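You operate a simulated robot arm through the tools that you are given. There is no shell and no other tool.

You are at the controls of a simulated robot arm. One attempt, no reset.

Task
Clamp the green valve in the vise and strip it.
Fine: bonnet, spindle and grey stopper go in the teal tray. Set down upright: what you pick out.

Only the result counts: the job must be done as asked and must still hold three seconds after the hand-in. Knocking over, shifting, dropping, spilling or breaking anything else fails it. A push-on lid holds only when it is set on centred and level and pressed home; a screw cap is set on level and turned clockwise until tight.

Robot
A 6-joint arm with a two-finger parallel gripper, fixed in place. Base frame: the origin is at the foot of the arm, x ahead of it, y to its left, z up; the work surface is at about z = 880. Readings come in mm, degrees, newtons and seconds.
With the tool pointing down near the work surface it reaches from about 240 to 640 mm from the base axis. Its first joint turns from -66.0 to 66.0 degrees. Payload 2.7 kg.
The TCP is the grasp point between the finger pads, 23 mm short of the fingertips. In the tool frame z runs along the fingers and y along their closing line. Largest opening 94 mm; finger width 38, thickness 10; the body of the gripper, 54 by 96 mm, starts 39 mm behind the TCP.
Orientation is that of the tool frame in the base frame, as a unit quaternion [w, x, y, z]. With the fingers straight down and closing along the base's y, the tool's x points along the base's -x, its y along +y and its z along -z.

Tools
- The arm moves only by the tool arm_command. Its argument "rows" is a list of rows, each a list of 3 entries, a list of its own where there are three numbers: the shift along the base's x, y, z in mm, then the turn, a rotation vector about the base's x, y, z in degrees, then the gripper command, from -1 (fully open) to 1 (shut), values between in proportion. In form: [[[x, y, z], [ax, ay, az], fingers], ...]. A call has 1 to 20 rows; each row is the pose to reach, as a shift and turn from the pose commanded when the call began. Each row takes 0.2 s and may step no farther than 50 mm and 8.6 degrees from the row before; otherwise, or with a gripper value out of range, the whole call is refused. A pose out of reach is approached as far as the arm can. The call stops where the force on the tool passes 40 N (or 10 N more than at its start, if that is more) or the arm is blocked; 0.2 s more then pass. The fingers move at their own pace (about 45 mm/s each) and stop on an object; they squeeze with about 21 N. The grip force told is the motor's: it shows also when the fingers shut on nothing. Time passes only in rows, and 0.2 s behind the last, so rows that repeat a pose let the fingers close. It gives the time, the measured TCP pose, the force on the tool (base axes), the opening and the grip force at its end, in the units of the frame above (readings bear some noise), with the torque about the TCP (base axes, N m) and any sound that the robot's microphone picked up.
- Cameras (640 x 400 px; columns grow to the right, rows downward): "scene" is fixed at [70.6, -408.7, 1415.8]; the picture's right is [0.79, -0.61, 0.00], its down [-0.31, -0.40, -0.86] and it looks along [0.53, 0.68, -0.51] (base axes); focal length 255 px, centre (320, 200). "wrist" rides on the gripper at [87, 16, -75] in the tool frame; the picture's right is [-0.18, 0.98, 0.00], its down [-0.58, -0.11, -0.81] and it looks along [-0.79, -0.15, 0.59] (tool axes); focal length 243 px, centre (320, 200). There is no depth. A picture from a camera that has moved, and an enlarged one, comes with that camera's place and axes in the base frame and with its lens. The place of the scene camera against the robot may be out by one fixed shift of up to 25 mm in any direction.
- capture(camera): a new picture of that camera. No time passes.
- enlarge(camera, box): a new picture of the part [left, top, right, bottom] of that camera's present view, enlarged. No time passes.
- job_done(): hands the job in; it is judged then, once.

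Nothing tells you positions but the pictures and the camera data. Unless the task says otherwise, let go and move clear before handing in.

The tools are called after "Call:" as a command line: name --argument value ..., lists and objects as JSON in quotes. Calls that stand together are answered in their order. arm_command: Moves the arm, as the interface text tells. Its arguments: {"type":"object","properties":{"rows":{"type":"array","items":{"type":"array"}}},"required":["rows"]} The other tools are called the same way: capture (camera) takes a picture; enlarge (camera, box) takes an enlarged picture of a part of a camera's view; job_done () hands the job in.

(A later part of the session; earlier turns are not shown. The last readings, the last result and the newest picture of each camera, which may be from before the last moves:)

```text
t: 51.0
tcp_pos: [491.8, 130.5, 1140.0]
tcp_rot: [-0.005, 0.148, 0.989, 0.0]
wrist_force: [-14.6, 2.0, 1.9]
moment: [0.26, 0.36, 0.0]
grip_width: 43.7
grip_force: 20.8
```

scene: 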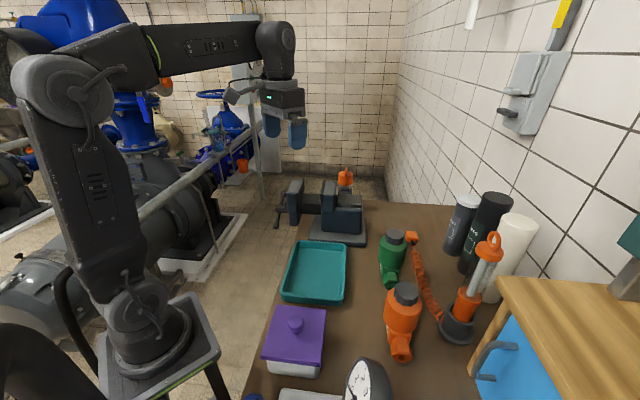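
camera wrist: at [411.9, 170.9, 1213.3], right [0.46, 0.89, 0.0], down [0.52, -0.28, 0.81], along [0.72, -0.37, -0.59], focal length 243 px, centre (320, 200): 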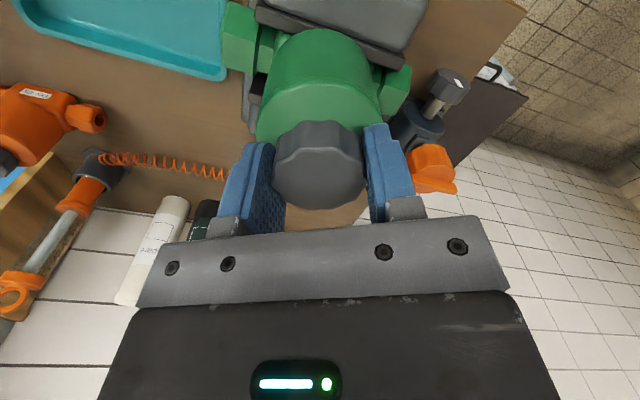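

Call:
arm_command --rows '[[[-1.2, 0.4, 0.3], [0, 0, 0], 1], [[-1.1, 0.5, 0.6], [0, 0, 8], 1], [[-1.0, 0.6, 0.9], [0, 0, 16], 1], [[-0.9, 0.7, 1.2], [0, 0, 24], 1], [[-0.7, 0.9, 1.5], [0, 0, 32], 1], [[-0.6, 1.0, 1.8], [0, 0, 40], 1], [[-0.6, 1.1, 2.1], [0, 0, 48], 1], [[-0.6, 1.1, 2.1], [0, 0, 48], 1]]'

Call:
capture --camera "wrist"

```text
t: 52.9
tcp_pos: [490.1, 132.6, 1141.3]
tcp_rot: [0.0, -0.267, 0.964, 0.0]
wrist_force: [-0.4, 8.1, -12.6]
moment: [0.17, -0.17, 0.01]
grip_width: 43.2
grip_force: 20.9
```

```text
taken
camera wrist: at [408.8, 101.7, 1215.7], right [-0.35, 0.94, 0.0], down [0.56, 0.21, 0.81], along [0.75, 0.28, -0.59], focal length 243 px, centre (320, 200)
```

wrist: 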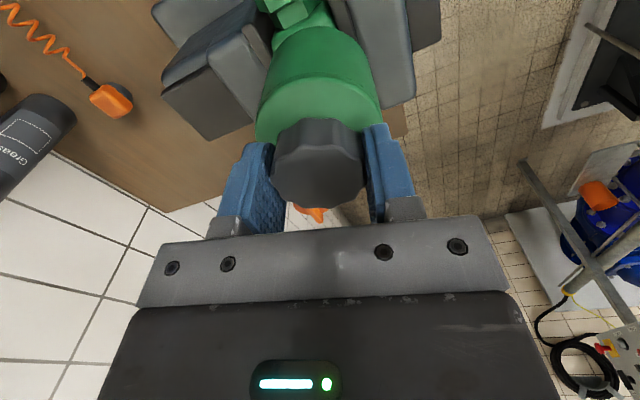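

The upward pull is now too much at −12.6 N, so the thread rises slower than I assumed. I'll lower a little to balance and continue turning.

Call:
arm_command --rows '[[[0, 0.6, -1], [0, 0, 0], 1], [[0, 1.2, -1.8], [0, 0, 0], 1], [[-0.2, 1.4, -1.8], [0, 0, 8], 1], [[-0.4, 1.7, -1.7], [0, 0, 16], 1], [[-0.6, 1.9, -1.6], [0, 0, 24], 1], [[-0.6, 1.9, -1.6], [0, 0, 24], 1]]'

```text
t: 54.2
tcp_pos: [490.8, 134.0, 1141.2]
tcp_rot: [-0.001, -0.461, 0.887, -0.002]
wrist_force: [-6.0, -2.1, 1.0]
moment: [-0.28, 0.16, 0.0]
grip_width: 42.9
grip_force: 20.7
```

Call:
arm_command --rows '[[[-0.5, -0.3, 0.1], [0, 0, 0], 1], [[-0.7, -0.2, 0.3], [0, 0, 8], 1], [[-0.9, -0.1, 0.4], [0, 0, 16], 1], [[-1.2, 0.1, 0.6], [0, 0, 24], 1], [[-1.4, 0.2, 0.7], [0, 0, 32], 1], [[-1.7, 0.2, 0.9], [0, 0, 40], 1], [[-1.9, 0.2, 1.0], [0, 0, 48], 1], [[-2.2, 0.2, 1.2], [0, 0, 56], 1], [[-2.5, 0.2, 1.3], [0, 0, 64], 1], [[-2.5, 0.2, 1.3], [0, 0, 64], 1]]'

Call:
enlarge --camera "scene" --box '[280, 110, 370, 200]'

Call:
capture --camera "wrist"

```text
t: 56.5
tcp_pos: [487.8, 133.6, 1141.6]
tcp_rot: [0.001, 0.862, -0.507, 0.001]
wrist_force: [0.5, 0.9, -1.3]
moment: [0.01, 0.03, -0.02]
grip_width: 42.9
grip_force: 20.7
```

```text
4.44 times, centred on (325, 155) of scene
camera zoom: at [70.6, -408.7, 1415.8], right [0.79, -0.61, 0.0], down [-0.31, -0.4, -0.86], along [0.53, 0.68, -0.51], focal length 1133 px, centre (298, 400)
```

zoom: 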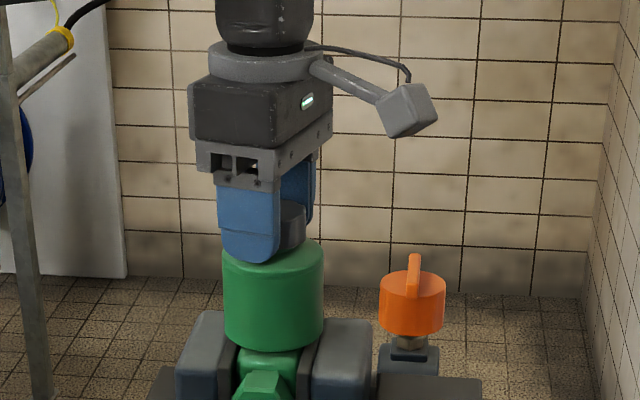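

```text
taken
camera wrist: at [515.9, 50.5, 1215.5], right [-0.95, -0.32, 0.0], down [-0.19, 0.56, 0.8], along [-0.25, 0.76, -0.59], focal length 243 px, centre (320, 200)
```

wrist: 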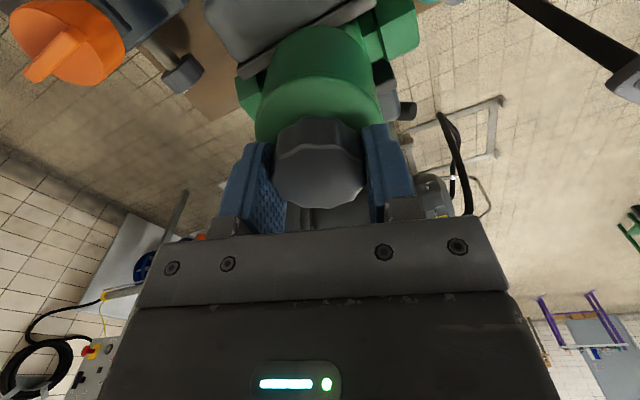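

All forces dropped to near zero, so the bonnet may be free. I'll lift slowly to test.

Call:
arm_command --rows '[[[0, 0, 1], [0, 0, 0], 1], [[0, 0, 2], [0, 0, 0], 1], [[0, 0, 3], [0, 0, 0], 1], [[0, 0, 3], [0, 0, 0], 1]]'

Call:
enlarge --camera "scene" --box '[300, 140, 350, 190]'

```text
t: 57.5
tcp_pos: [488.9, 133.9, 1144.2]
tcp_rot: [0.001, 0.862, -0.508, 0.002]
wrist_force: [0.0, 0.1, -1.7]
moment: [0.0, 0.0, 0.0]
grip_width: 42.8
grip_force: 20.8
```

```text
8.00 times, centred on (325, 165) of scene
camera zoom: at [70.6, -408.7, 1415.8], right [0.79, -0.61, 0.0], down [-0.31, -0.4, -0.86], along [0.53, 0.68, -0.51], focal length 2039 px, centre (280, 480)
```

zoom: 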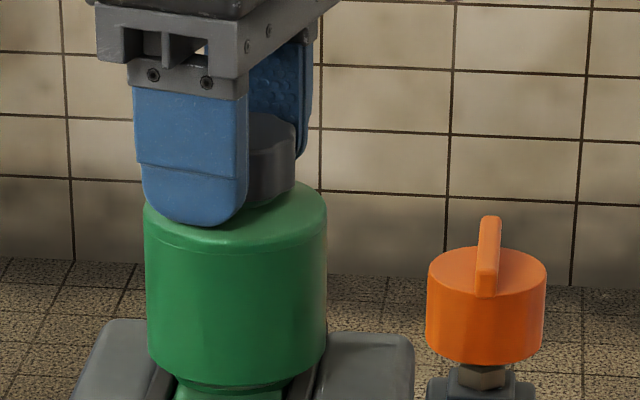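

It's free with about 1.7 N of weight. I'll lift it slowly and see what comes with it.

Call:
arm_command --rows '[[[0, 0, 5], [0, 0, 0], 1], [[0, 0, 10], [0, 0, 0], 1], [[0, 0, 18], [0, 0, 0], 1], [[0, 0, 26], [0, 0, 0], 1], [[0, 0, 34], [0, 0, 0], 1], [[0, 0, 42], [0, 0, 0], 1], [[0, 0, 50], [0, 0, 0], 1], [[0, 0, 50], [0, 0, 0], 1]]'

Call:
enlarge --camera "scene" --box '[280, 110, 370, 200]'

Call:
capture --camera "wrist"

```text
t: 59.2
tcp_pos: [488.3, 132.4, 1194.2]
tcp_rot: [0.0, 0.861, -0.508, 0.001]
wrist_force: [-0.6, -0.4, -1.6]
moment: [-0.01, -0.02, 0.03]
grip_width: 42.9
grip_force: 21.5
```

```text
4.44 times, centred on (325, 155) of scene
camera zoom: at [70.6, -408.7, 1415.8], right [0.79, -0.61, 0.0], down [-0.31, -0.4, -0.86], along [0.53, 0.68, -0.51], focal length 1133 px, centre (298, 400)
```

zoom: 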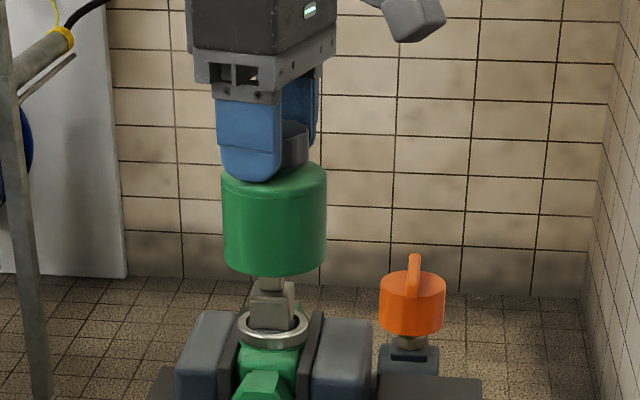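

```text
taken
camera wrist: at [516.3, 49.1, 1269.4], right [-0.95, -0.31, 0.0], down [-0.19, 0.56, 0.8], along [-0.25, 0.76, -0.59], focal length 243 px, centre (320, 200)
```

wrist: 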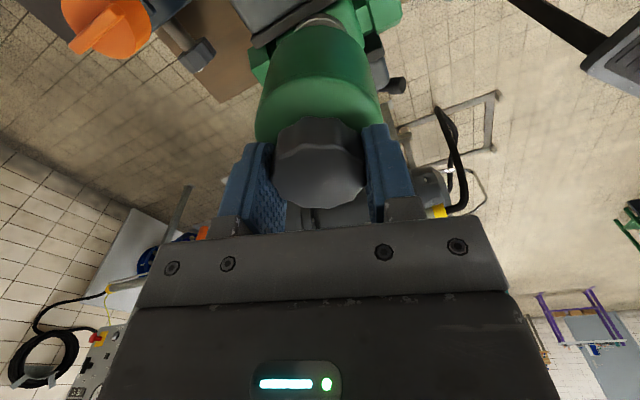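

The green cylinder is the bonnet, with its grey cap; it came off and left the spindle standing in the body. The tray centre is at about (364, -18), so I'll raise clear and carry the bonnet to the tray's far end.

Call:
arm_command --rows '[[[0, 0, 25], [0, 0, 0], 1], [[0, 0, 45], [0, 0, 0], 1], [[-15, -25, 45], [0, 0, 0], 1], [[-35, -55, 45], [0, 0, 0], 1], [[-55, -85, 45], [0, 0, 0], 1], [[-75, -110, 30], [0, 0, 0], 1], [[-85, -119, 0], [0, 0, 0], 1], [[-85, -119, -40], [0, 0, 0], 1], [[-85, -119, -40], [0, 0, 0], 1]]'

Call:
capture --camera "wrist"

Call:
enlarge --camera "scene" --box '[260, 130, 380, 230]'

Call:
enlarge --camera "scene" --box '[240, 150, 400, 320]'

```text
t: 61.2
tcp_pos: [404.4, 15.7, 1154.9]
tcp_rot: [0.001, 0.861, -0.508, 0.002]
wrist_force: [-0.3, -0.1, -1.3]
moment: [0.02, 0.0, -0.02]
grip_width: 43.0
grip_force: 20.5
```

```text
taken
camera wrist: at [432.1, -68.2, 1228.7], right [-0.95, -0.31, 0.0], down [-0.19, 0.56, 0.8], along [-0.25, 0.76, -0.59], focal length 243 px, centre (320, 200)
```

wrist: 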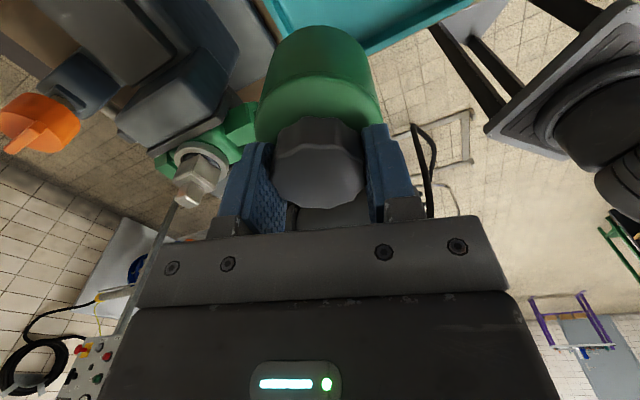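

```text
4.00 times, centred on (320, 180) of scene
camera zoom: at [70.6, -408.7, 1415.8], right [0.79, -0.61, 0.0], down [-0.31, -0.4, -0.86], along [0.53, 0.68, -0.51], focal length 1019 px, centre (320, 280)
```

zoom: 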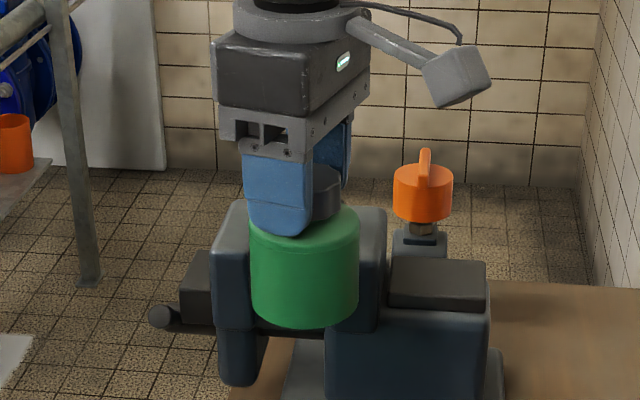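

```text
2.35 times, centred on (320, 235) of scene
camera zoom: at [70.6, -408.7, 1415.8], right [0.79, -0.61, 0.0], down [-0.31, -0.4, -0.86], along [0.53, 0.68, -0.51], focal length 600 px, centre (320, 118)
```

zoom: 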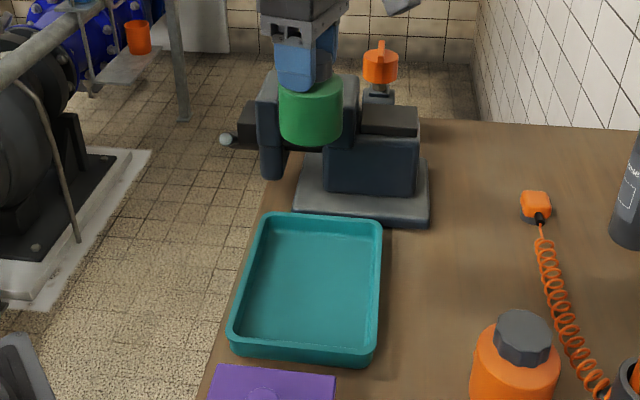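

The spindle stands visible in the clamped body. I'll lower the bonnet over the tray's far part to just above the rim and check its position in the scene view.

Call:
arm_command --rows '[[[-4, -8, -30], [0, 0, 0], 1], [[-7, -15, -65], [0, 0, 0], 1], [[-7, -15, -100], [0, 0, 0], 1], [[-7, -15, -135], [0, 0, 0], 1], [[-7, -15, -135], [0, 0, 0], 1]]'

Call:
enlarge --camera "scene" --box '[240, 170, 380, 310]'

Call:
capture --camera "wrist"

```text
t: 62.5
tcp_pos: [395.7, -0.7, 1020.8]
tcp_rot: [0.001, 0.861, -0.509, 0.002]
wrist_force: [-1.0, 0.0, -1.8]
moment: [0.01, 0.01, 0.02]
grip_width: 43.0
grip_force: 21.0
```

```text
2.86 times, centred on (310, 240) of scene
camera zoom: at [70.6, -408.7, 1415.8], right [0.79, -0.61, 0.0], down [-0.31, -0.4, -0.86], along [0.53, 0.68, -0.51], focal length 728 px, centre (349, 86)
```

zoom: 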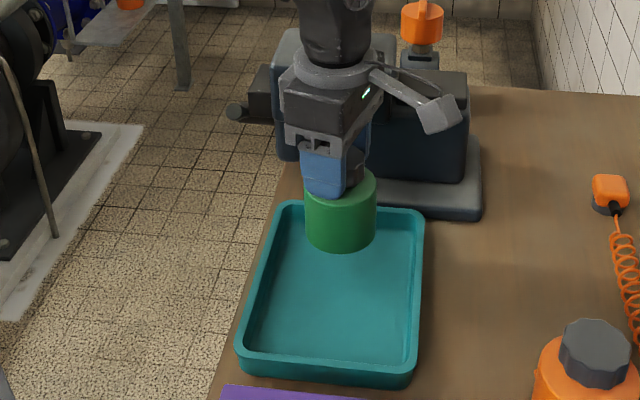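

```text
taken
camera wrist: at [422.2, -84.2, 1093.8], right [-0.95, -0.31, 0.0], down [-0.19, 0.56, 0.8], along [-0.25, 0.76, -0.59], focal length 243 px, centre (320, 200)
```

wrist: 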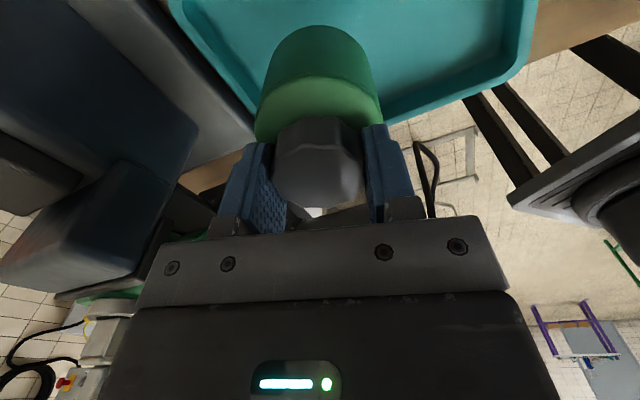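

The bonnet hangs about 16 mm beyond the tray's centre. I'll shift it 19 mm farther to leave room for the other parts, then lower until it touches the tray floor.

Call:
arm_command --rows '[[[6, 7, 0], [0, 0, 0], 1], [[12, 14.5, 0], [0, 0, 0], 1], [[12, 14.5, -20], [0, 0, 0], 1], [[12, 14.5, -35], [0, 0, 0], 1], [[12, 14.5, -42], [0, 0, 0], 1], [[12, 14.5, -42], [0, 0, 0], 1]]'

Call:
enlarge --camera "scene" --box '[240, 170, 380, 310]'

Call:
capture --camera "wrist"

```text
t: 63.9
tcp_pos: [409.2, 12.9, 978.8]
tcp_rot: [0.0, 0.861, -0.509, 0.001]
wrist_force: [-0.8, 0.8, -1.3]
moment: [0.0, -0.02, 0.01]
grip_width: 43.0
grip_force: 20.8
```

```text
2.86 times, centred on (310, 240) of scene
camera zoom: at [70.6, -408.7, 1415.8], right [0.79, -0.61, 0.0], down [-0.31, -0.4, -0.86], along [0.53, 0.68, -0.51], focal length 728 px, centre (349, 86)
```

zoom: 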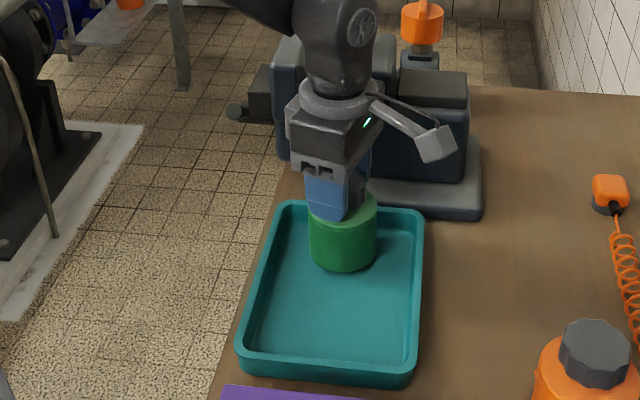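

```text
taken
camera wrist: at [435.3, -70.4, 1052.2], right [-0.95, -0.31, 0.0], down [-0.19, 0.56, 0.8], along [-0.25, 0.76, -0.59], focal length 243 px, centre (320, 200)
```

wrist: 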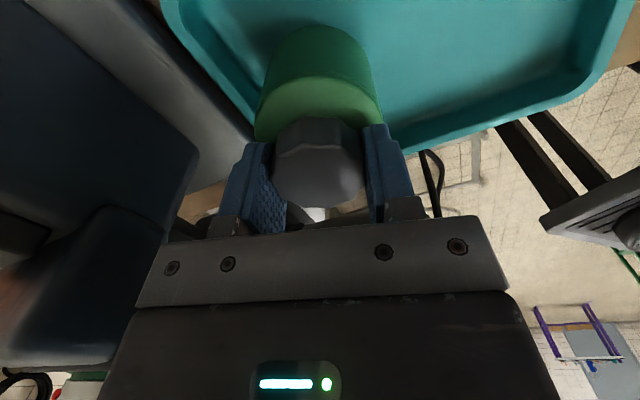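

Call:
arm_command --rows '[[[0, 0, -2], [0, 0, 0], 1], [[0, 0, -4], [0, 0, 0], 1], [[0, 0, -6], [0, 0, 0], 1], [[0, 0, -7], [0, 0, 0], 1], [[0, 0, -7], [0, 0, 0], 1]]'

```text
t: 65.0
tcp_pos: [408.9, 13.5, 972.2]
tcp_rot: [0.002, 0.861, -0.509, 0.002]
wrist_force: [-0.4, -0.1, -1.1]
moment: [0.0, 0.01, 0.02]
grip_width: 42.9
grip_force: 20.4
```

Call:
arm_command --rows '[[[0, 0, -1], [0, 0, 0], 1], [[0, 0, -2], [0, 0, 0], 1], [[0, 0, -3], [0, 0, 0], 1], [[0, 0, -4], [0, 0, 0], 1], [[0, 0, -4], [0, 0, 0], 1]]'

Call:
enlarge --camera "scene" --box '[280, 200, 360, 280]'

```text
t: 66.2
tcp_pos: [408.6, 14.0, 968.8]
tcp_rot: [0.0, 0.861, -0.508, 0.003]
wrist_force: [-9.9, -4.9, 29.9]
moment: [-0.14, 0.38, 0.06]
grip_width: 43.0
grip_force: 20.8
```

```text
5.00 times, centred on (320, 240) of scene
camera zoom: at [69.9, -408.8, 1415.8], right [0.79, -0.61, 0.0], down [-0.31, -0.4, -0.86], along [0.53, 0.68, -0.51], focal length 1274 px, centre (320, 0)
```

zoom: 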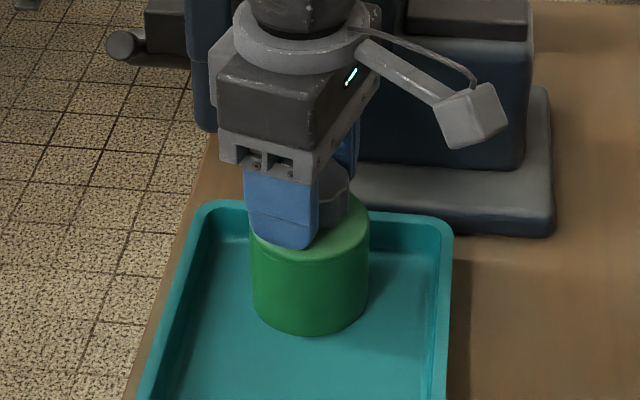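

The bonnet rests on the tray floor. I'll ease off the pressure, open the fingers partway and rise straight up.

Call:
arm_command --rows '[[[0.5, 0.3, 1.2], [0, 0, 0], 1], [[0.5, 0.3, 2.4], [0, 0, 0], 1], [[0.5, 0.3, 2.4], [0, 0, 0], 0.4], [[0.5, 0.3, 2.4], [0, 0, 0], 0], [[0.5, 0.3, 2.4], [0, 0, 0], -0.5], [[0.5, 0.3, 2.4], [0, 0, 0], -0.5], [[0.5, 0.3, 12], [0, 0, 0], -0.5], [[0.5, 0.3, 40], [0, 0, 0], -0.5], [[0.5, 0.3, 80], [0, 0, 0], -0.5], [[0.5, 0.3, 120], [0, 0, 0], -0.5], [[0.5, 0.3, 120], [0, 0, 0], -0.5]]'

Call:
enlarge --camera "scene" --box '[240, 170, 380, 310]'

Call:
capture --camera "wrist"

Call:
enlarge --camera "scene" --box '[300, 150, 350, 200]'

```text
t: 68.7
tcp_pos: [406.3, 14.4, 1087.0]
tcp_rot: [0.001, 0.861, -0.508, 0.001]
wrist_force: [-0.3, 0.0, 0.2]
moment: [-0.01, -0.02, 0.02]
grip_width: 70.5
grip_force: 0.0
```

```text
2.86 times, centred on (310, 240) of scene
camera zoom: at [70.6, -408.7, 1415.8], right [0.79, -0.61, 0.0], down [-0.31, -0.4, -0.86], along [0.53, 0.68, -0.51], focal length 728 px, centre (349, 86)
```

zoom: 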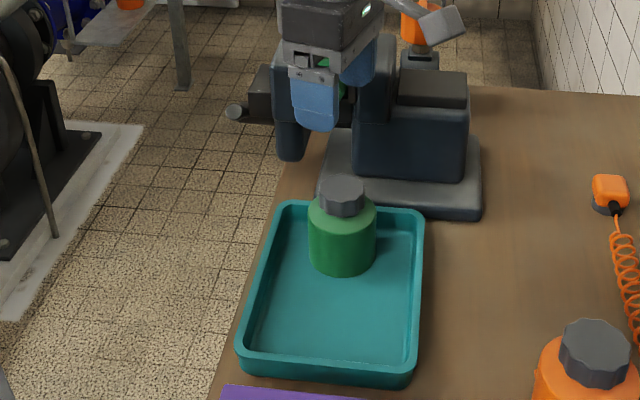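

```text
taken
camera wrist: at [434.0, -68.6, 1160.9], right [-0.95, -0.31, 0.0], down [-0.19, 0.56, 0.8], along [-0.25, 0.76, -0.59], focal length 243 px, centre (320, 200)
```

wrist: 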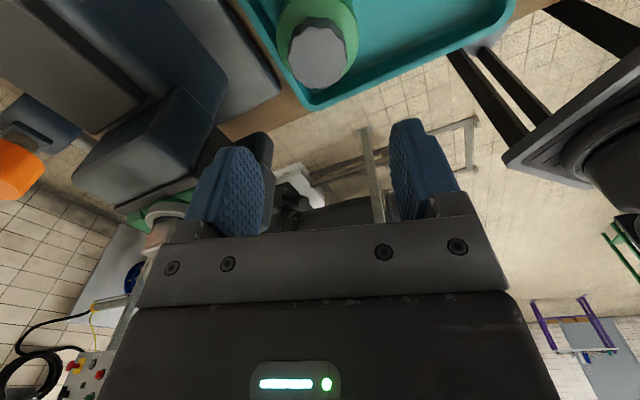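

```text
8.00 times, centred on (325, 175) of scene
camera zoom: at [70.6, -408.7, 1415.8], right [0.79, -0.61, 0.0], down [-0.31, -0.4, -0.86], along [0.53, 0.68, -0.51], focal length 2039 px, centre (280, 400)
```

zoom: 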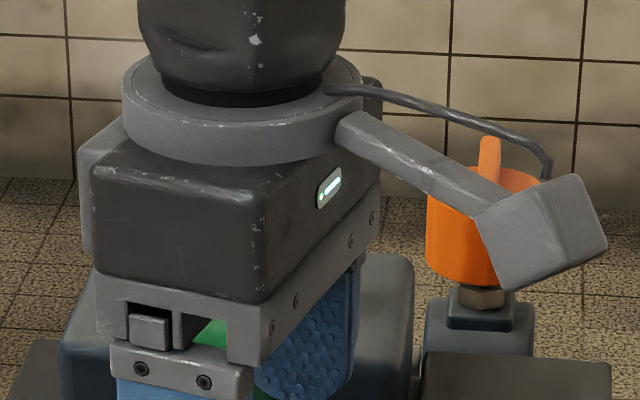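

The bonnet stands upright in the tray. Now I'll raise, turn back and look into the clamped valve body.

Call:
arm_command --rows '[[[0, 0, 30], [0, 0, -8], -0.5], [[0, 0, 60], [0, 0, -16], -1], [[5, 15, 80], [0, 0, -24], -1], [[10, 30, 80], [0, 0, -32], -1], [[15, 45, 80], [0, 0, -40], -1], [[20, 60, 75], [0, 0, -48], -1], [[23, 74, 70], [0, 0, -56], -1], [[23, 74, 62], [0, 0, -64], -1], [[23, 74, 55], [0, 0, -71], -1], [[23, 74, 55], [0, 0, -71], -1]]'

Call:
capture --camera "wrist"

Call:
enlarge --camera "wrist" --box '[220, 50, 420, 220]'

Call:
enlarge --camera "scene" --box '[300, 150, 350, 200]'

```text
t: 70.8
tcp_pos: [433.4, 88.8, 1141.1]
tcp_rot: [-0.002, -0.405, 0.914, 0.0]
wrist_force: [0.0, -0.4, -0.1]
moment: [0.03, -0.03, 0.01]
grip_width: 94.0
grip_force: 0.1
```

```text
taken
camera wrist: at [362.9, 35.6, 1216.1], right [-0.6, 0.8, 0.0], down [0.47, 0.36, 0.8], along [0.64, 0.49, -0.59], focal length 243 px, centre (320, 200)
```

wrist: 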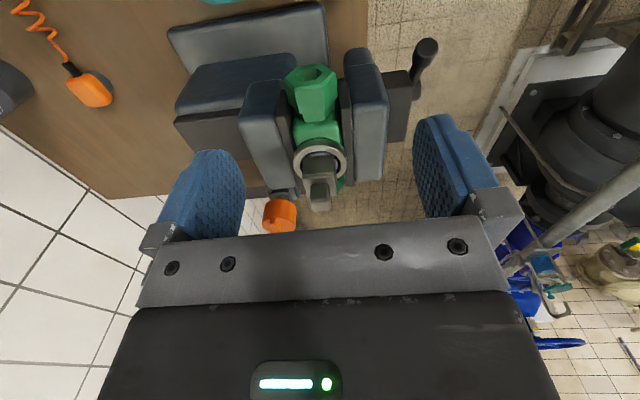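

```text
2.35 times, centred on (320, 135) of wrist
camera zoom: at [362.9, 35.6, 1216.1], right [-0.6, 0.8, 0.0], down [0.47, 0.36, 0.8], along [0.64, 0.49, -0.59], focal length 571 px, centre (320, 353)
```

zoom: 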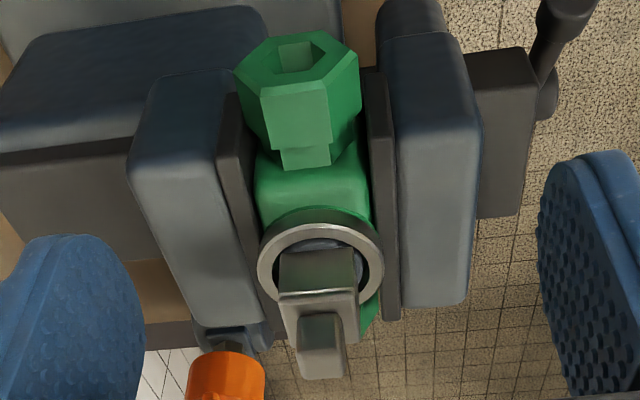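

```text
8.00 times, centred on (325, 175) of scene
camera zoom: at [70.6, -408.7, 1415.8], right [0.79, -0.61, 0.0], down [-0.31, -0.4, -0.86], along [0.53, 0.68, -0.51], focal length 2039 px, centre (280, 400)
```

zoom: 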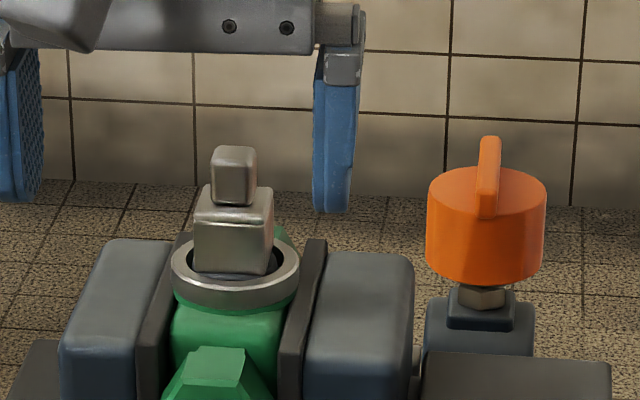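

The spindle is a square block about 27 mm wide, aligned with the jaws, with a smaller head. It stands about 50 mm above the body's ring. I'll come down over it and grip the block just above the ring.

Call:
arm_command --rows '[[[20, 15, 10], [0, 0, -1], -0.5], [[45, 34, 10], [0, 0, -2.8], -0.2], [[56, 42.4, 0], [0, 0, -2.8], -0.17], [[56, 42.4, -20], [0, 0, -2.8], -0.17], [[56, 42.4, -20], [0, 0, -2.8], -0.17]]'

Call:
capture --camera "wrist"

Call:
enlarge --camera "scene" --box '[290, 130, 350, 200]'

```text
t: 72.0
tcp_pos: [487.7, 132.8, 1125.2]
tcp_rot: [-0.001, -0.384, 0.924, 0.0]
wrist_force: [0.3, -0.1, -0.8]
moment: [0.03, 0.02, -0.01]
grip_width: 55.2
grip_force: 0.2
```

```text
taken
camera wrist: at [415.8, 83.3, 1198.5], right [-0.57, 0.82, 0.0], down [0.49, 0.34, 0.8], along [0.66, 0.46, -0.59], focal length 243 px, centre (320, 200)
```

wrist: 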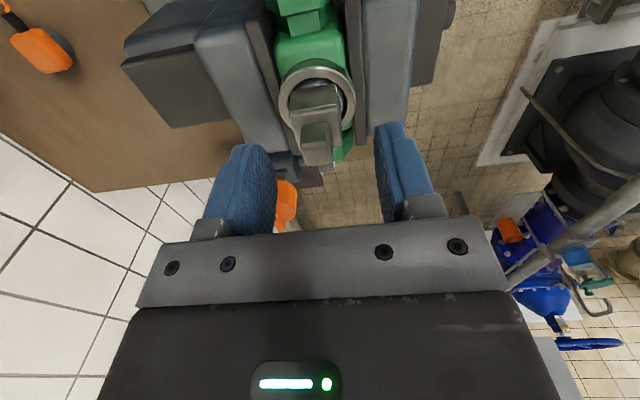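

```text
5.71 times, centred on (320, 165) of scene
camera zoom: at [70.6, -408.7, 1415.8], right [0.79, -0.61, 0.0], down [-0.31, -0.4, -0.86], along [0.53, 0.68, -0.51], focal length 1456 px, centre (320, 400)
```

zoom: 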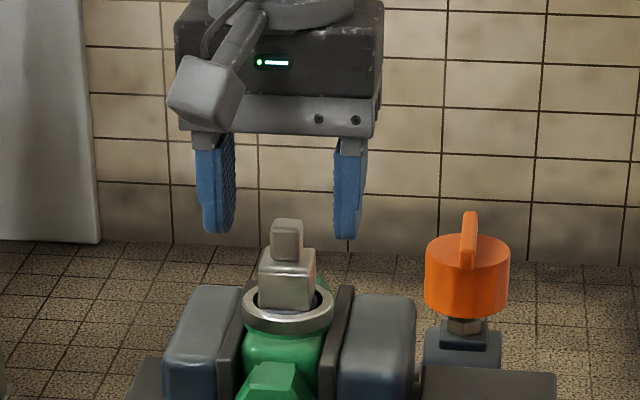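

Call:
arm_command --rows '[[[0, 0, -15], [0, 0, 0], -0.17], [[0, 0, -28], [0, 0, 0], -0.17], [[0, 0, -36], [0, 0, 0], -0.17], [[0, 0, -40], [0, 0, 0], -0.17], [[0, 0, -40], [0, 0, 0], -0.17]]'

Call:
enlarge --camera "wrist" --box '[200, 20, 440, 240]'

Call:
enlarge --camera "scene" --box '[290, 130, 350, 200]'

```text
t: 73.2
tcp_pos: [487.9, 132.1, 1082.3]
tcp_rot: [-0.002, -0.383, 0.924, 0.0]
wrist_force: [0.9, 0.5, -0.4]
moment: [0.01, 0.02, 0.01]
grip_width: 54.9
grip_force: 0.1
```

```text
1.82 times, centred on (320, 130) of wrist
camera zoom: at [415.1, 81.6, 1156.8], right [-0.57, 0.82, 0.0], down [0.49, 0.34, 0.8], along [0.66, 0.45, -0.59], focal length 441 px, centre (320, 327)
```

zoom: 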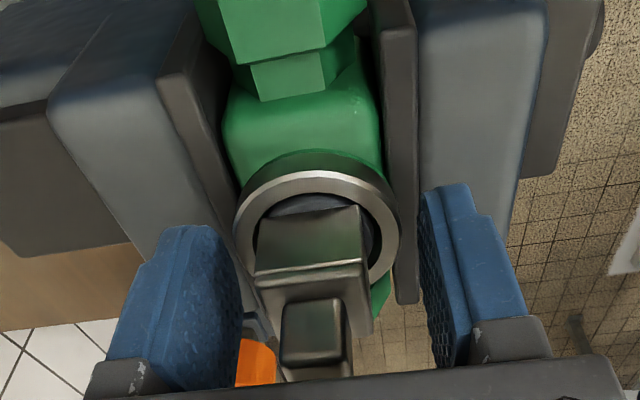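

```text
5.71 times, centred on (320, 165) of scene
camera zoom: at [70.6, -408.7, 1415.8], right [0.79, -0.61, 0.0], down [-0.31, -0.4, -0.86], along [0.53, 0.68, -0.51], focal length 1456 px, centre (320, 400)
```

zoom: 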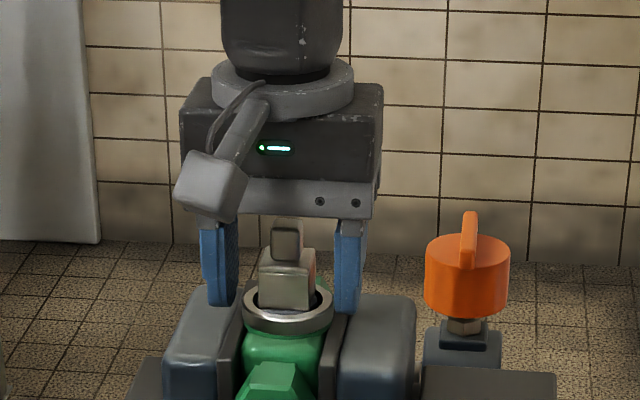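

The fingers are at the right height around the block. I'll close and grip the spindle.

Call:
arm_command --rows '[[[0, 0, 0], [0, 0, 0], 0.3], [[0, 0, 0], [0, 0, 0], 1], [[0, 0, 0], [0, 0, 0], 1], [[0, 0, 0], [0, 0, 0], 1]]'

Call:
enlarge --camera "wrist" --box '[200, 20, 440, 240]'

```text
t: 74.2
tcp_pos: [488.7, 130.9, 1083.7]
tcp_rot: [-0.001, -0.383, 0.924, -0.001]
wrist_force: [8.3, -7.2, 0.2]
moment: [-0.2, -0.36, -0.02]
grip_width: 42.4
grip_force: 21.1
```

```text
1.82 times, centred on (320, 130) of wrist
camera zoom: at [415.6, 81.0, 1156.8], right [-0.57, 0.82, 0.0], down [0.49, 0.34, 0.8], along [0.66, 0.45, -0.59], focal length 441 px, centre (320, 327)
```

zoom: 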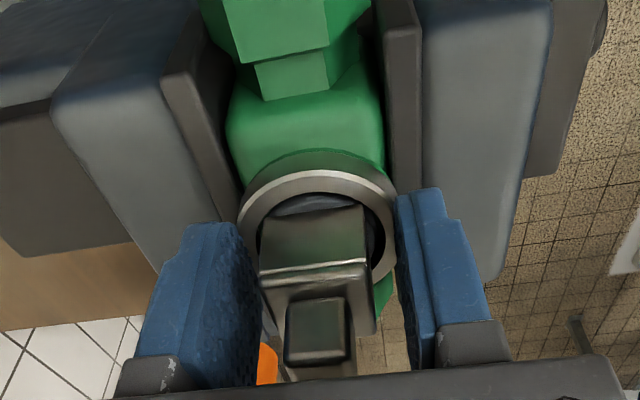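

Call:
enlarge --camera "scene" --box '[300, 155, 340, 195]'

Call:
capture --camera "wrist"

```text
10.00 times, centred on (320, 175) of scene
camera zoom: at [70.9, -408.8, 1415.8], right [0.79, -0.61, 0.0], down [-0.31, -0.4, -0.86], along [0.53, 0.68, -0.51], focal length 2548 px, centre (320, 450)
```

zoom: 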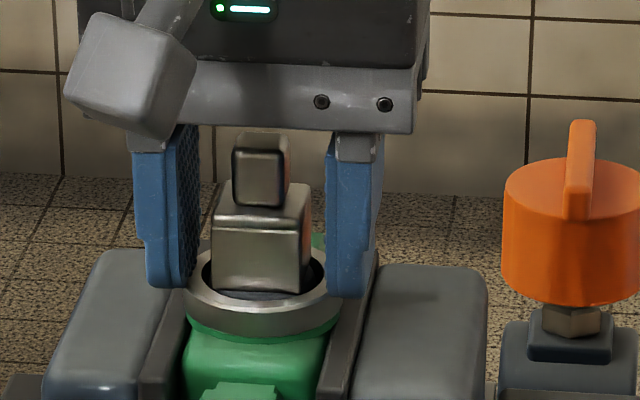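

```text
taken
camera wrist: at [415.6, 81.0, 1156.8], right [-0.57, 0.82, 0.0], down [0.49, 0.34, 0.8], along [0.66, 0.45, -0.59], focal length 243 px, centre (320, 200)
```

wrist: 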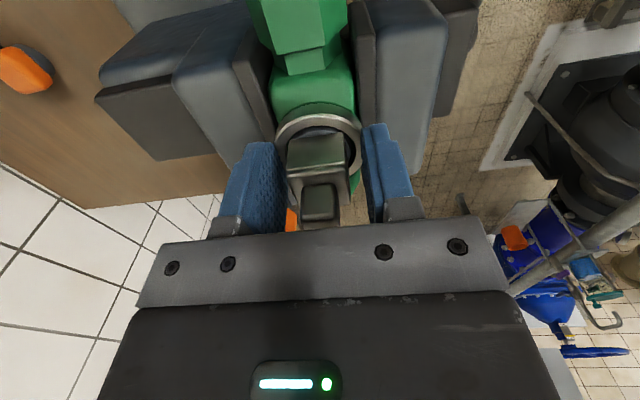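

The fingertips caught the ring's side, which sits a bit higher than I estimated. I'll reopen, rise 9 mm and close again on the block.

Call:
arm_command --rows '[[[0, 0, 0], [0, 0, 0], 0.0], [[0, 0, 0], [0, 0, 0], -0.17], [[0, 0, 4], [0, 0, 0], -0.17], [[0, 0, 9], [0, 0, 0], -0.17], [[0, 0, 9], [0, 0, 0], 0.2], [[0, 0, 9], [0, 0, 0], 1], [[0, 0, 9], [0, 0, 0], 1], [[0, 0, 9], [0, 0, 0], 1]]'

Call:
enlarge --camera "scene" --box '[300, 155, 340, 195]'

Call:
enlarge --camera "wrist" --box '[200, 20, 440, 240]'

```text
t: 76.0
tcp_pos: [489.6, 130.7, 1092.7]
tcp_rot: [-0.001, -0.384, 0.923, -0.001]
wrist_force: [-0.1, -0.5, 0.4]
moment: [0.0, -0.02, 0.01]
grip_width: 26.6
grip_force: 20.7
```

```text
10.00 times, centred on (320, 175) of scene
camera zoom: at [70.6, -408.7, 1415.8], right [0.79, -0.61, 0.0], down [-0.31, -0.4, -0.86], along [0.53, 0.68, -0.51], focal length 2548 px, centre (320, 450)
```

zoom: 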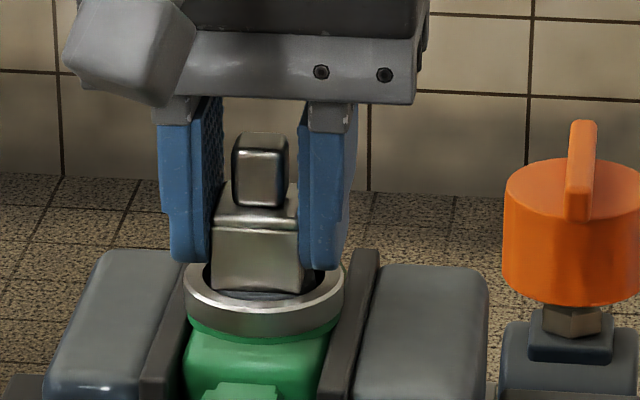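

```text
1.82 times, centred on (320, 130) of wrist
camera zoom: at [415.7, 81.7, 1165.6], right [-0.57, 0.82, 0.0], down [0.49, 0.34, 0.8], along [0.66, 0.45, -0.59], focal length 441 px, centre (320, 327)
```

zoom: 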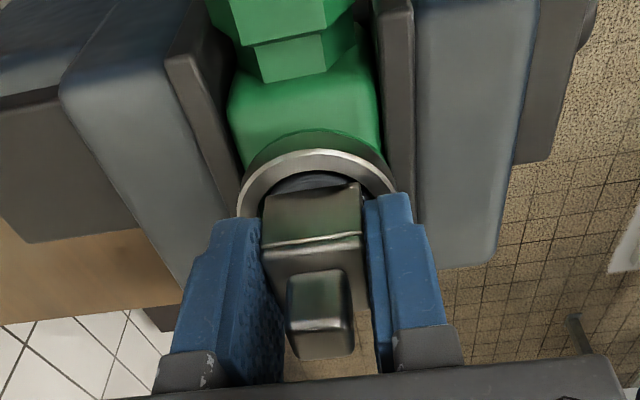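

The spindle block is gripped at 26.6 mm with no side load. I'll lift gently.

Call:
arm_command --rows '[[[0, 0, 1], [0, 0, 0], 1], [[0, 0, 2], [0, 0, 0], 1], [[0, 0, 3], [0, 0, 0], 1], [[0, 0, 4], [0, 0, 0], 1], [[0, 0, 4], [0, 0, 0], 1]]'

Call:
enlarge --camera "scene" --box '[300, 155, 340, 195]'

```text
t: 77.2
tcp_pos: [486.8, 131.5, 1094.7]
tcp_rot: [-0.001, -0.384, 0.923, 0.0]
wrist_force: [0.6, -1.3, -0.8]
moment: [-0.02, 0.01, 0.0]
grip_width: 26.6
grip_force: 20.6
```

```text
10.00 times, centred on (320, 175) of scene
camera zoom: at [70.6, -408.7, 1415.8], right [0.79, -0.61, 0.0], down [-0.31, -0.4, -0.86], along [0.53, 0.68, -0.51], focal length 2548 px, centre (320, 450)
```

zoom: 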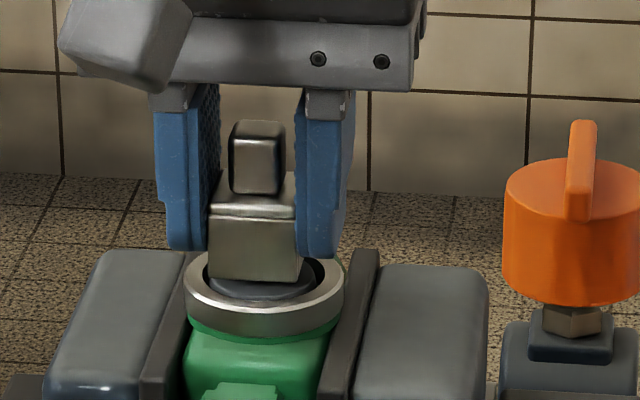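

It lifts freely. I'll continue up and look at what is below the block.

Call:
arm_command --rows '[[[0, 0, 5], [0, 0, 0], 1], [[0, 0, 10], [0, 0, 0], 1], [[0, 0, 18], [0, 0, 0], 1], [[0, 0, 26], [0, 0, 0], 1], [[0, 0, 34], [0, 0, 0], 1], [[0, 0, 42], [0, 0, 0], 1], [[0, 0, 50], [0, 0, 0], 1], [[0, 0, 60], [0, 0, 0], 1], [[0, 0, 60], [0, 0, 0], 1]]'

Call:
enlarge --camera "scene" --box '[290, 120, 350, 195]'

Call:
capture --camera "wrist"

```text
t: 79.2
tcp_pos: [486.8, 130.9, 1153.8]
tcp_rot: [-0.002, -0.384, 0.924, -0.001]
wrist_force: [-0.4, 0.2, -0.8]
moment: [0.03, 0.0, 0.03]
grip_width: 26.6
grip_force: 20.5
```

```text
5.33 times, centred on (320, 158) of scene
camera zoom: at [70.6, -408.7, 1415.8], right [0.79, -0.61, 0.0], down [-0.31, -0.4, -0.86], along [0.53, 0.68, -0.51], focal length 1359 px, centre (320, 427)
```

zoom: 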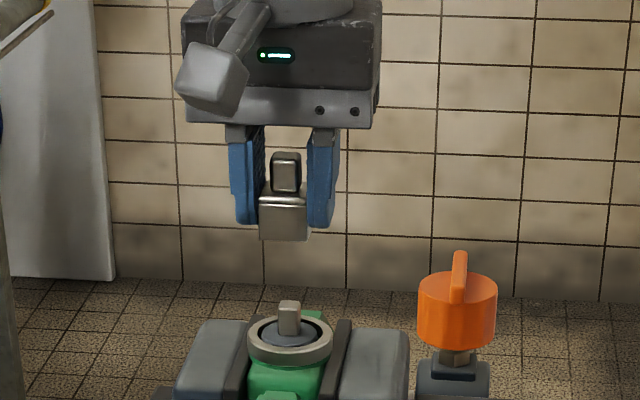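

```text
taken
camera wrist: at [414.4, 80.9, 1227.5], right [-0.57, 0.82, 0.0], down [0.49, 0.34, 0.8], along [0.66, 0.45, -0.59], focal length 243 px, centre (320, 200)
```

wrist: 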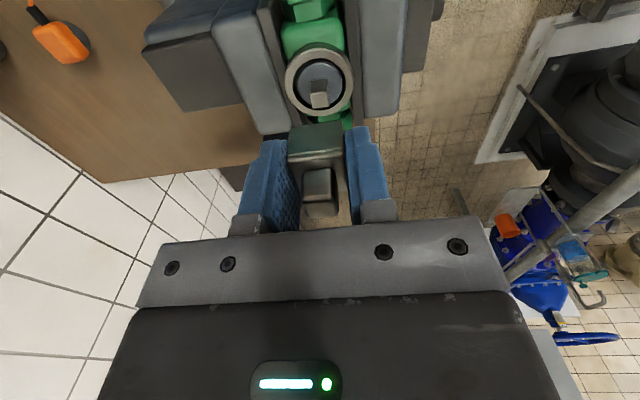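

The lifted spindle is the square block with its head and has a flat bottom; the grey stopper with a small post remains in the body. I'll carry the spindle to the near half of the tray.

Call:
arm_command --rows '[[[0, 0, 10], [0, 0, 0], 1], [[-20, -31, 10], [0, 0, 0], 1], [[-40, -62, 10], [0, 0, 0], 1], [[-60, -93, 0], [0, 0, 0], 1], [[-80, -124, -20], [0, 0, 0], 1], [[-100, -155, -45], [0, 0, 0], 1], [[-120, -186, -75], [0, 0, 0], 1], [[-120, -186, -115], [0, 0, 0], 1], [[-120, -186, -150], [0, 0, 0], 1], [[-120, -186, -150], [0, 0, 0], 1]]'

Call:
enlarge --camera "scene" --box '[240, 170, 380, 310]'

Call:
capture --camera "wrist"

```text
t: 81.5
tcp_pos: [368.3, -54.6, 1003.0]
tcp_rot: [0.0, -0.383, 0.924, 0.0]
wrist_force: [0.4, 1.0, -0.4]
moment: [-0.01, 0.03, 0.0]
grip_width: 26.7
grip_force: 21.0
```

```text
2.86 times, centred on (310, 240) of scene
camera zoom: at [70.6, -408.7, 1415.8], right [0.79, -0.61, 0.0], down [-0.31, -0.4, -0.86], along [0.53, 0.68, -0.51], focal length 728 px, centre (349, 86)
```

zoom: 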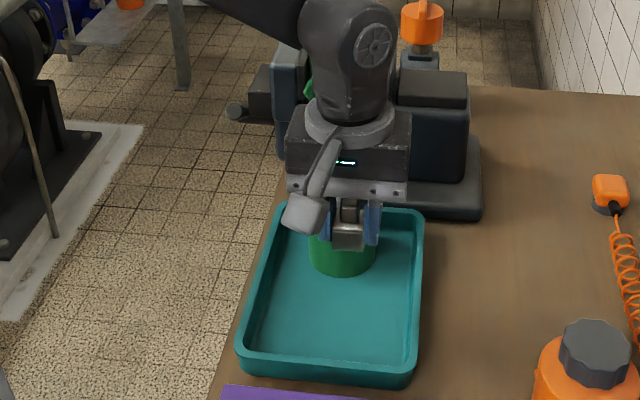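

```text
taken
camera wrist: at [295.1, -104.0, 1077.2], right [-0.57, 0.82, 0.0], down [0.49, 0.34, 0.8], along [0.66, 0.46, -0.59], focal length 243 px, centre (320, 200)
```

wrist: 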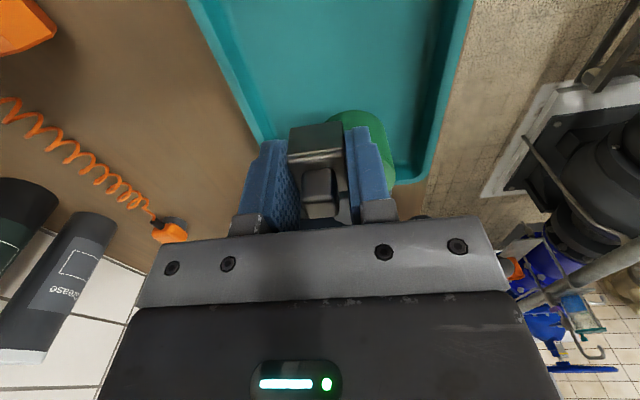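

The tray walls show clearly, and the spindle hangs about 15 mm right of the tray's centre line, well clear of the bonnet. I'll lower it.

Call:
arm_command --rows '[[[0, 0, -25], [0, 0, 0], 1], [[0, 0, -45], [0, 0, 0], 1], [[0, 0, -60], [0, 0, 0], 1], [[0, 0, -70], [0, 0, 0], 1], [[0, 0, -70], [0, 0, 0], 1]]'

Call:
enlarge --camera "scene" --box '[280, 200, 360, 290]'

Call:
capture --camera "wrist"

```text
t: 82.7
tcp_pos: [367.3, -55.6, 935.5]
tcp_rot: [-0.002, -0.384, 0.923, -0.001]
wrist_force: [0.0, 0.7, 0.6]
moment: [0.03, 0.01, -0.02]
grip_width: 26.8
grip_force: 21.3
```

```text
4.44 times, centred on (320, 245) of scene
camera zoom: at [70.6, -408.7, 1415.8], right [0.79, -0.61, 0.0], down [-0.31, -0.4, -0.86], along [0.53, 0.68, -0.51], focal length 1133 px, centre (320, 0)
```

zoom: 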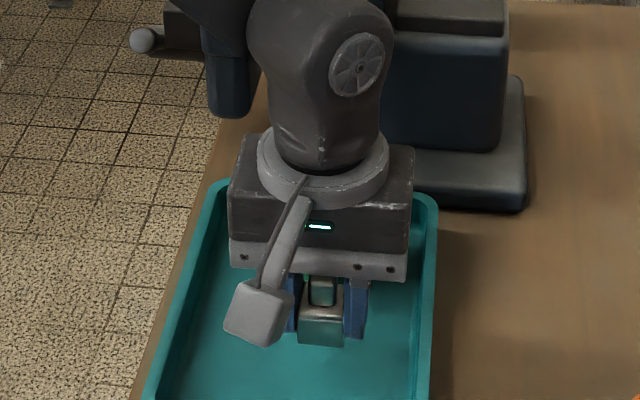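

```text
taken
camera wrist: at [295.3, -104.9, 1009.0], right [-0.57, 0.82, 0.0], down [0.49, 0.34, 0.8], along [0.66, 0.45, -0.59], focal length 243 px, centre (320, 200)
```

wrist: 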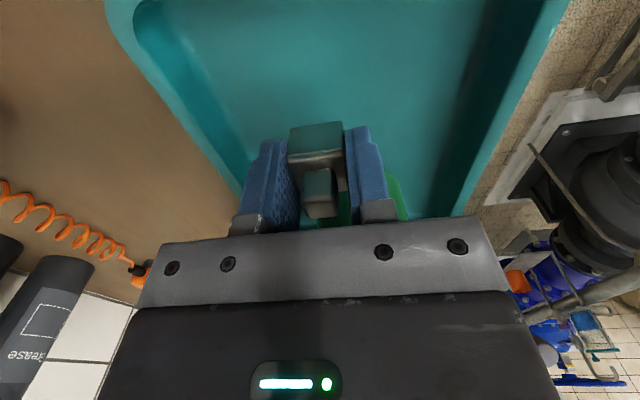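

Clear of everything. I'll lower in small steps until it touches the tray floor.

Call:
arm_command --rows '[[[0, 0, -2], [0, 0, 0], 1], [[0, 0, -4], [0, 0, 0], 1], [[0, 0, -6], [0, 0, 0], 1], [[0, 0, -8], [0, 0, 0], 1], [[0, 0, -8], [0, 0, 0], 1]]'

```text
t: 83.8
tcp_pos: [368.2, -55.2, 926.8]
tcp_rot: [-0.002, -0.383, 0.924, 0.0]
wrist_force: [0.4, 0.1, -0.4]
moment: [-0.02, -0.01, 0.0]
grip_width: 26.5
grip_force: 20.9
```

Call:
arm_command --rows '[[[0, 0, -1.5], [0, 0, 0], 1], [[0, 0, -3], [0, 0, 0], 1], [[0, 0, -4.5], [0, 0, 0], 1], [[0, 0, -6], [0, 0, 0], 1], [[0, 0, -6], [0, 0, 0], 1]]'

Call:
enlarge --camera "scene" --box '[300, 240, 350, 290]'

```text
t: 85.0
tcp_pos: [369.6, -54.7, 921.4]
tcp_rot: [0.0, -0.384, 0.924, -0.001]
wrist_force: [-0.2, -0.6, -0.4]
moment: [0.03, -0.04, 0.01]
grip_width: 26.6
grip_force: 20.7
```

```text
8.00 times, centred on (325, 265) of scene
camera zoom: at [70.6, -408.7, 1415.8], right [0.79, -0.61, 0.0], down [-0.31, -0.4, -0.86], along [0.53, 0.68, -0.51], focal length 2039 px, centre (280, -320)
```

zoom: 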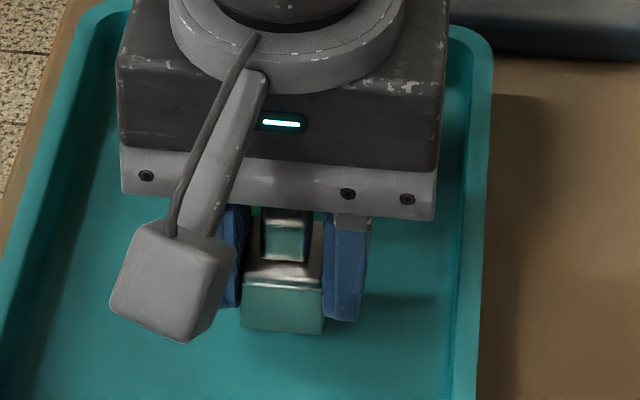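

Call:
arm_command --rows '[[[0, 0, -1], [0, 0, 0], 1], [[0, 0, -2], [0, 0, 0], 1], [[0, 0, -3], [0, 0, 0], 1], [[0, 0, -4], [0, 0, 0], 1], [[0, 0, -4], [0, 0, 0], 1]]'

```text
t: 86.2
tcp_pos: [367.4, -54.9, 917.4]
tcp_rot: [-0.002, -0.384, 0.924, -0.001]
wrist_force: [0.7, 0.6, -0.5]
moment: [0.01, 0.0, 0.01]
grip_width: 26.5
grip_force: 20.7
```

Call:
arm_command --rows '[[[0, 0, -1], [0, 0, 0], 1], [[0, 0, -2], [0, 0, 0], 1], [[0, 0, -3], [0, 0, 0], 1], [[0, 0, -3], [0, 0, 0], 1]]'

Call:
enlarge --camera "scene" --box '[300, 240, 350, 290]'

```text
t: 87.2
tcp_pos: [368.3, -53.9, 915.3]
tcp_rot: [-0.002, -0.384, 0.923, -0.001]
wrist_force: [0.1, -0.9, -0.2]
moment: [-0.03, -0.02, 0.0]
grip_width: 26.5
grip_force: 21.0
```

```text
8.00 times, centred on (325, 265) of scene
camera zoom: at [70.6, -408.7, 1415.8], right [0.79, -0.61, 0.0], down [-0.31, -0.4, -0.86], along [0.53, 0.68, -0.51], focal length 2039 px, centre (280, -320)
```

zoom: 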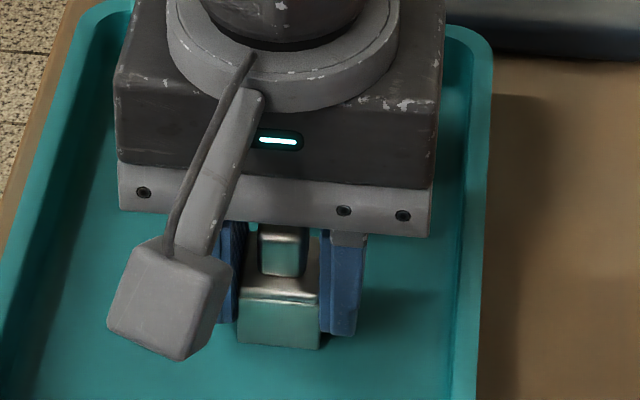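

Call:
arm_command --rows '[[[0, 0, -1], [0, 0, 0], 1], [[0, 0, -2], [0, 0, 0], 1], [[0, 0, -3], [0, 0, 0], 1], [[0, 0, -3], [0, 0, 0], 1]]'

```text
t: 88.2
tcp_pos: [368.9, -54.0, 911.0]
tcp_rot: [-0.001, -0.384, 0.923, -0.001]
wrist_force: [-4.4, -1.3, 22.5]
moment: [0.02, 0.09, 0.04]
grip_width: 27.1
grip_force: 21.1
```

Contact with the tray floor. I'll ease off, open slightly and rise.

Call:
arm_command --rows '[[[0, 0, 1], [0, 0, 0], 1], [[0, 0, 1.8], [0, 0, 0], 1], [[0, 0, 1.8], [0, 0, 0], 1]]'

Call:
enlarge --camera "scene" --box '[300, 240, 350, 290]'

```text
t: 89.0
tcp_pos: [369.2, -55.6, 913.0]
tcp_rot: [-0.002, -0.383, 0.924, 0.0]
wrist_force: [0.9, 0.1, -0.3]
moment: [0.0, -0.02, 0.0]
grip_width: 26.6
grip_force: 21.0
```

```text
8.00 times, centred on (325, 265) of scene
camera zoom: at [70.6, -408.7, 1415.8], right [0.79, -0.61, 0.0], down [-0.31, -0.4, -0.86], along [0.53, 0.68, -0.51], focal length 2039 px, centre (280, -320)
```

zoom: 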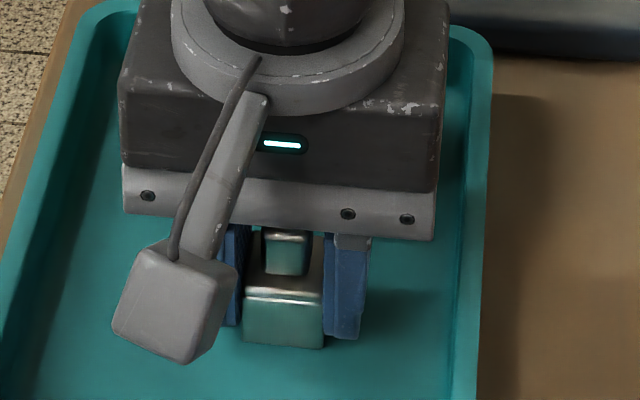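

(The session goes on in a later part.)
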